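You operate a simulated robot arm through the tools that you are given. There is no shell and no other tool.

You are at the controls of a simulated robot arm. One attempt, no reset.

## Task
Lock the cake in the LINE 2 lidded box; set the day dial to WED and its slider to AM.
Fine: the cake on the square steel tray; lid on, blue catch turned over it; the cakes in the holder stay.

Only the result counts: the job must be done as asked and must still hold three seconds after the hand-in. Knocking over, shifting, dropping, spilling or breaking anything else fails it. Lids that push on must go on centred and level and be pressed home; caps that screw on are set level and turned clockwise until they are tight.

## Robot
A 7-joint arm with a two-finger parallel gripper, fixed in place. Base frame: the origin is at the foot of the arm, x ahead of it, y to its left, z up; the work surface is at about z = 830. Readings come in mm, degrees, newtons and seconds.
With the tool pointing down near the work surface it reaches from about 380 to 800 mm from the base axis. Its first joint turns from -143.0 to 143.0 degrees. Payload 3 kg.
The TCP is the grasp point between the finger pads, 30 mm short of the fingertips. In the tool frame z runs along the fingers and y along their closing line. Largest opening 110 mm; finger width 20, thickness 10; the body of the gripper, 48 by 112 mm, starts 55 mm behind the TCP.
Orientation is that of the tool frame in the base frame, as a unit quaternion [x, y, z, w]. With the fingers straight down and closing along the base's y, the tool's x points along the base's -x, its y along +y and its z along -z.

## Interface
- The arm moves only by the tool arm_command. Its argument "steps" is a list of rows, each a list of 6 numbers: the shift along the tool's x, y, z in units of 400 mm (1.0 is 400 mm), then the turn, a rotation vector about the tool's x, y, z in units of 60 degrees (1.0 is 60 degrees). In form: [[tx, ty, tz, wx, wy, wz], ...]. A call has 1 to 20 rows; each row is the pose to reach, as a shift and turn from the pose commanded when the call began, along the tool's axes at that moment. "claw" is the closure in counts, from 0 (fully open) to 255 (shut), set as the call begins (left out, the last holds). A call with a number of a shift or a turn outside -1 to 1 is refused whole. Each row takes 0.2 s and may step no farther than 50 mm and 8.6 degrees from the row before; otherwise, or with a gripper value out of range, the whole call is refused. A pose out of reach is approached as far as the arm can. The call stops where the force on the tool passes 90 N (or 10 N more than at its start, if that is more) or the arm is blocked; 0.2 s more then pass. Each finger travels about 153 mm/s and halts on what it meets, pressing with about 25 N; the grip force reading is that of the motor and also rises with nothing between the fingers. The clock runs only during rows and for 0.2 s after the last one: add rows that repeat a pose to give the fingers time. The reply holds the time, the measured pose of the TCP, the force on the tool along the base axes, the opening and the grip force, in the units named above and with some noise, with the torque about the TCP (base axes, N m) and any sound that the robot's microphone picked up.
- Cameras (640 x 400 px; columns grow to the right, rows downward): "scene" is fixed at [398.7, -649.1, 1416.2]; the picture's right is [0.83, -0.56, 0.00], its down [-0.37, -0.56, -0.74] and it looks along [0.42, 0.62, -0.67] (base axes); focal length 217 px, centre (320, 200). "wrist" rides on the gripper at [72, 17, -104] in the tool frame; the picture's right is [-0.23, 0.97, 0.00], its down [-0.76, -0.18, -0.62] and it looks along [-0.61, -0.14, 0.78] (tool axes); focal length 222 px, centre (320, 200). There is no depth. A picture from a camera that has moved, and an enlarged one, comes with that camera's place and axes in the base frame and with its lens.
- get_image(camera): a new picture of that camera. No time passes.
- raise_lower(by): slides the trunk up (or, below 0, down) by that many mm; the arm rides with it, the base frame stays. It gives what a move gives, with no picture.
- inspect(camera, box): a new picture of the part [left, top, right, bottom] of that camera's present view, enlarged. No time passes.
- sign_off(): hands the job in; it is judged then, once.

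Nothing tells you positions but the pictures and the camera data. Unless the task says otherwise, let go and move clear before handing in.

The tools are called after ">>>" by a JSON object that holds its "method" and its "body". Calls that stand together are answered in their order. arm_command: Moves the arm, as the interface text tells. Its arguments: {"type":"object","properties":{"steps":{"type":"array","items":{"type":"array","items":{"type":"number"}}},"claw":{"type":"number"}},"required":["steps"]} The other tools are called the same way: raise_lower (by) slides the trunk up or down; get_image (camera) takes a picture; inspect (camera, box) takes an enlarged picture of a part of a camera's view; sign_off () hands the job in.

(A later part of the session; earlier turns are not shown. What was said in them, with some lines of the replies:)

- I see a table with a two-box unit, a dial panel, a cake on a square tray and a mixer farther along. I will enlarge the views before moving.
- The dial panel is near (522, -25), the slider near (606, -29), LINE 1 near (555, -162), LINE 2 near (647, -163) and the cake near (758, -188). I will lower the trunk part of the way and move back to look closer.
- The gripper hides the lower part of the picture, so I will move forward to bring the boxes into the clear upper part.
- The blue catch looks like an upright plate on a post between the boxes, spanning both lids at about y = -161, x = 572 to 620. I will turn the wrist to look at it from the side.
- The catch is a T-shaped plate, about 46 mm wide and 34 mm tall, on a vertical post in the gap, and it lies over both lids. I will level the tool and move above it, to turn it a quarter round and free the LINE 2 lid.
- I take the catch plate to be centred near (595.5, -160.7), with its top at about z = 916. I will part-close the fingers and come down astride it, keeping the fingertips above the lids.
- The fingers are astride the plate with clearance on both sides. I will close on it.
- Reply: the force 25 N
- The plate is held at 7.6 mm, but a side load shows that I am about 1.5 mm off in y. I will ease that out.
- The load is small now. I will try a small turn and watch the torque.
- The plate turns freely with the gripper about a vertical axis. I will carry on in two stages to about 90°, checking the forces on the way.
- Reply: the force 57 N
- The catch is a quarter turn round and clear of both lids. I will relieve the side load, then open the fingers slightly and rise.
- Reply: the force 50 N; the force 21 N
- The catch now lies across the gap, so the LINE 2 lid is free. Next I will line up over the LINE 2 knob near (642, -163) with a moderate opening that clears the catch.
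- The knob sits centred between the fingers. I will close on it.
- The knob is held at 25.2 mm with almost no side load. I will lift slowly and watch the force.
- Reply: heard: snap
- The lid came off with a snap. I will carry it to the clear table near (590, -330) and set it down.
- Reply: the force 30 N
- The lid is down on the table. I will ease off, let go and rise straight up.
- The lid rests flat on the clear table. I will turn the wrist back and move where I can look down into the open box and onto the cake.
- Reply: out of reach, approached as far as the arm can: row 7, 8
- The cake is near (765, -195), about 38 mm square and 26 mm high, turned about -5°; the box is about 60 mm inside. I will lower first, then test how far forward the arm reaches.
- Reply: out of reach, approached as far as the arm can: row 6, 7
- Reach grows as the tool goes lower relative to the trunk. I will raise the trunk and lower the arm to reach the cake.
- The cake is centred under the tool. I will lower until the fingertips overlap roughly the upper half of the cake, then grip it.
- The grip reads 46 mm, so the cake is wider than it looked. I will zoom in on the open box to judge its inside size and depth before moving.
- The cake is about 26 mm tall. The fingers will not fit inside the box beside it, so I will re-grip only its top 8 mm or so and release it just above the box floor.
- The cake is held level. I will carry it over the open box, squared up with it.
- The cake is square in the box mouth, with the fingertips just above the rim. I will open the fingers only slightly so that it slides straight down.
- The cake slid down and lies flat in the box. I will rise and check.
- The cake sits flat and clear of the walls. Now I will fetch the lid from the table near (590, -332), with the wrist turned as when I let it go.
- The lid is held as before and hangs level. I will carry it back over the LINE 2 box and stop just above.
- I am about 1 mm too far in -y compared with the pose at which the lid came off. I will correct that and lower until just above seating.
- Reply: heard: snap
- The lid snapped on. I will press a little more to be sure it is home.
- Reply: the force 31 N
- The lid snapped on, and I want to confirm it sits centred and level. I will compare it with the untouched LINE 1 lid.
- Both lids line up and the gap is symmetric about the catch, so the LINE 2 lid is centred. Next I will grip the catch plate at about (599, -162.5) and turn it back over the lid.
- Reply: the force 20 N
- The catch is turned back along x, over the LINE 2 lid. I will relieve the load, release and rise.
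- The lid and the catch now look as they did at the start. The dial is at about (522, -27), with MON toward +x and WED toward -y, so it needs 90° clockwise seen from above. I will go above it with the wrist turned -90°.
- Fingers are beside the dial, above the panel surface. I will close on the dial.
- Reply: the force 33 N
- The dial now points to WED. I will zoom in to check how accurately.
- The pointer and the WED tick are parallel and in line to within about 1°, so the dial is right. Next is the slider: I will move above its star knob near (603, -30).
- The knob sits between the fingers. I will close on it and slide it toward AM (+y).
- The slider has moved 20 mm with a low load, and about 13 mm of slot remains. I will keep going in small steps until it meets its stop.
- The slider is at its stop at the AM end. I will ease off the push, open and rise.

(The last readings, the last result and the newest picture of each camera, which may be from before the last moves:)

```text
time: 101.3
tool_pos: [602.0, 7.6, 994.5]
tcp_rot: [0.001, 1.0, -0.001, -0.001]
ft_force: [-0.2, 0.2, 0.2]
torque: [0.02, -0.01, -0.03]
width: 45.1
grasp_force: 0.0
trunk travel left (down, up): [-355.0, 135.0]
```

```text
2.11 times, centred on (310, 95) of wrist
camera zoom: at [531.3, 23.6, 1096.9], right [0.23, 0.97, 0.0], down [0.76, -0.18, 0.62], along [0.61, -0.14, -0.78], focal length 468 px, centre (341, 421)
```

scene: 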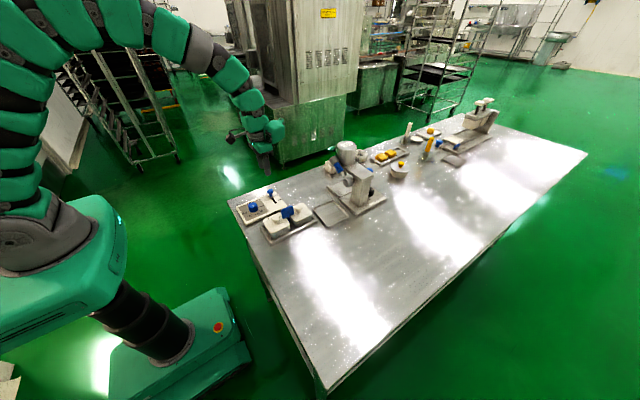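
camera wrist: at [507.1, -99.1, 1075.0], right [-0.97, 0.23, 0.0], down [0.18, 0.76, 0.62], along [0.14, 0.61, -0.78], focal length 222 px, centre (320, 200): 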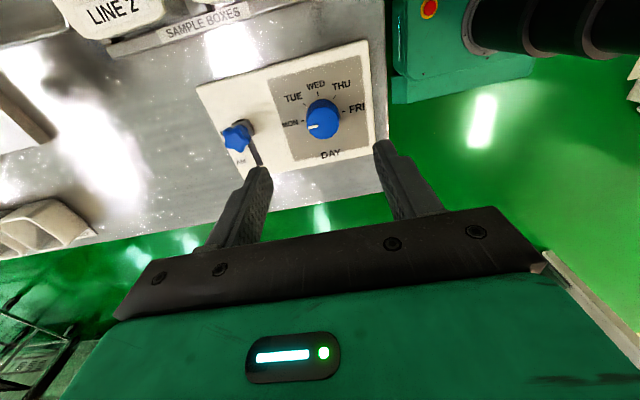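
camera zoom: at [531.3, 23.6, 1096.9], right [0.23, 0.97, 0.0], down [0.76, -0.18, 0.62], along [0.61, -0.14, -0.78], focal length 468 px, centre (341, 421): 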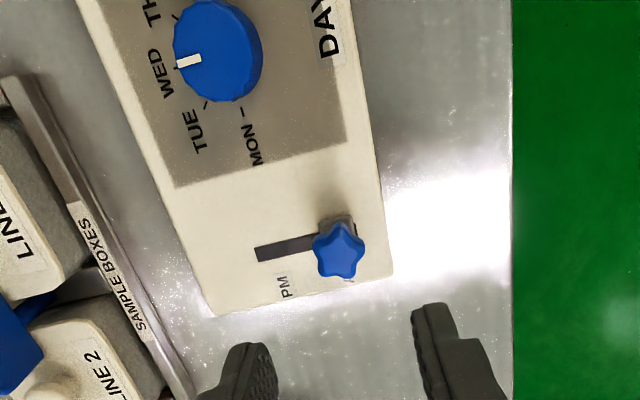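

The slider is at AM, the dial at WED, the lid is on and the catch lies over it. I will move clear and take a last look at the box before handing in.

>>> {"method": "arm_command", "body": {"steps": [[0.02, 0, -0.1, 0, 0, 0], [0.05, 0, -0.2, 0, 0, 0], [0.1, 0, -0.3, 0, 0, 0], [0.15, 0, -0.35, 0, 0, 0], [0.15, 0, -0.35, 0, 0, 0]]}}

>>> {"method": "inspect", "body": {"camera": "scene", "box": [270, 195, 320, 230]}}

>>> {"method": "inspect", "body": {"camera": "scene", "box": [320, 120, 480, 220]}}

>>> {"method": "inspect", "body": {"camera": "wrist", "box": [180, 0, 440, 190]}}

```text
time: 102.5
tool_pos: [542.3, 5.7, 1133.9]
tcp_rot: [0.0, 1.0, 0.0, 0.0]
ft_force: [-0.6, -0.5, 0.4]
torque: [-0.01, -0.05, -0.01]
width: 45.4
grasp_force: 0.1
trunk travel left (down, up): [-355.0, 135.0]
```

```text
11.43 times, centred on (295, 212) of scene
camera zoom: at [398.7, -649.1, 1416.2], right [0.83, -0.56, 0.0], down [-0.37, -0.56, -0.74], along [0.42, 0.62, -0.67], focal length 2485 px, centre (606, 57)
```

zoom: 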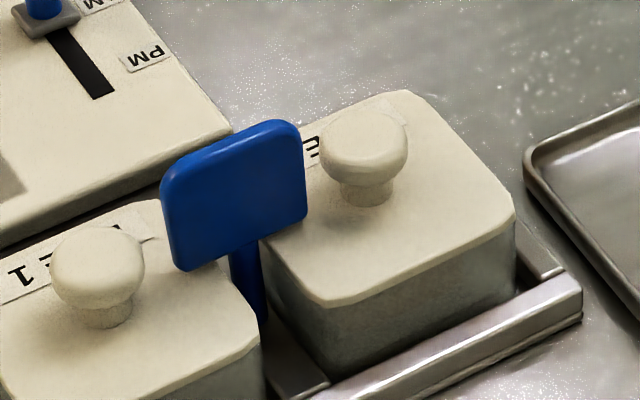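

```text
4.00 times, centred on (400, 170) of scene
camera zoom: at [398.7, -649.1, 1416.2], right [0.83, -0.56, 0.0], down [-0.37, -0.56, -0.74], along [0.42, 0.62, -0.67], focal length 870 px, centre (0, 320)
```

zoom: 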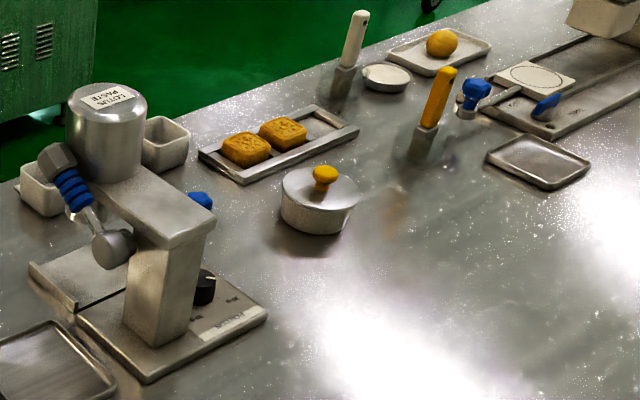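

```text
2.11 times, centred on (310, 95) of wrist
camera zoom: at [470.3, 23.5, 1237.5], right [0.23, 0.97, 0.0], down [0.76, -0.18, 0.62], along [0.61, -0.14, -0.78], focal length 468 px, centre (341, 421)
```

zoom: 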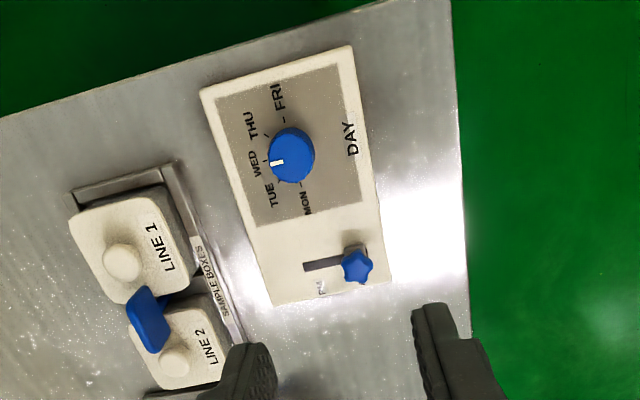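

The cake is in LINE 2, the lid is on with the catch turned over it, the dial is at WED and the slider at AM. The holder cakes and everything else look untouched and the arm is clear, so I am handing in.

>>> {"method": "sign_off", "body": {}}

```text
The job is handed in.
```

The cake from the square steel tray is in the LINE 2 box, and I have handed the job in. I don't have the judge's verdict.

- **Cake:** my fingers would not fit inside the box beside it, so I let it slide down about 2 cm from the rim. It landed flat and clear of the walls.
- **Lid:** it snapped on, and I pressed it with about 30 N afterwards. It lines up with the untouched LINE 1 lid.
- **Catch:** it had to be turned a quarter to free the lid. It is now turned back over the LINE 2 lid, close to where it was at the start; it also reaches over LINE 1, as it did before.
- **Dial and slider:** the dial pointer is in line with the WED mark to within about 1°. The slider is at its stop at the AM end.

In the last pictures the two cakes in the holder and everything else on the table looked undisturbed, and the arm was clear before I handed in.
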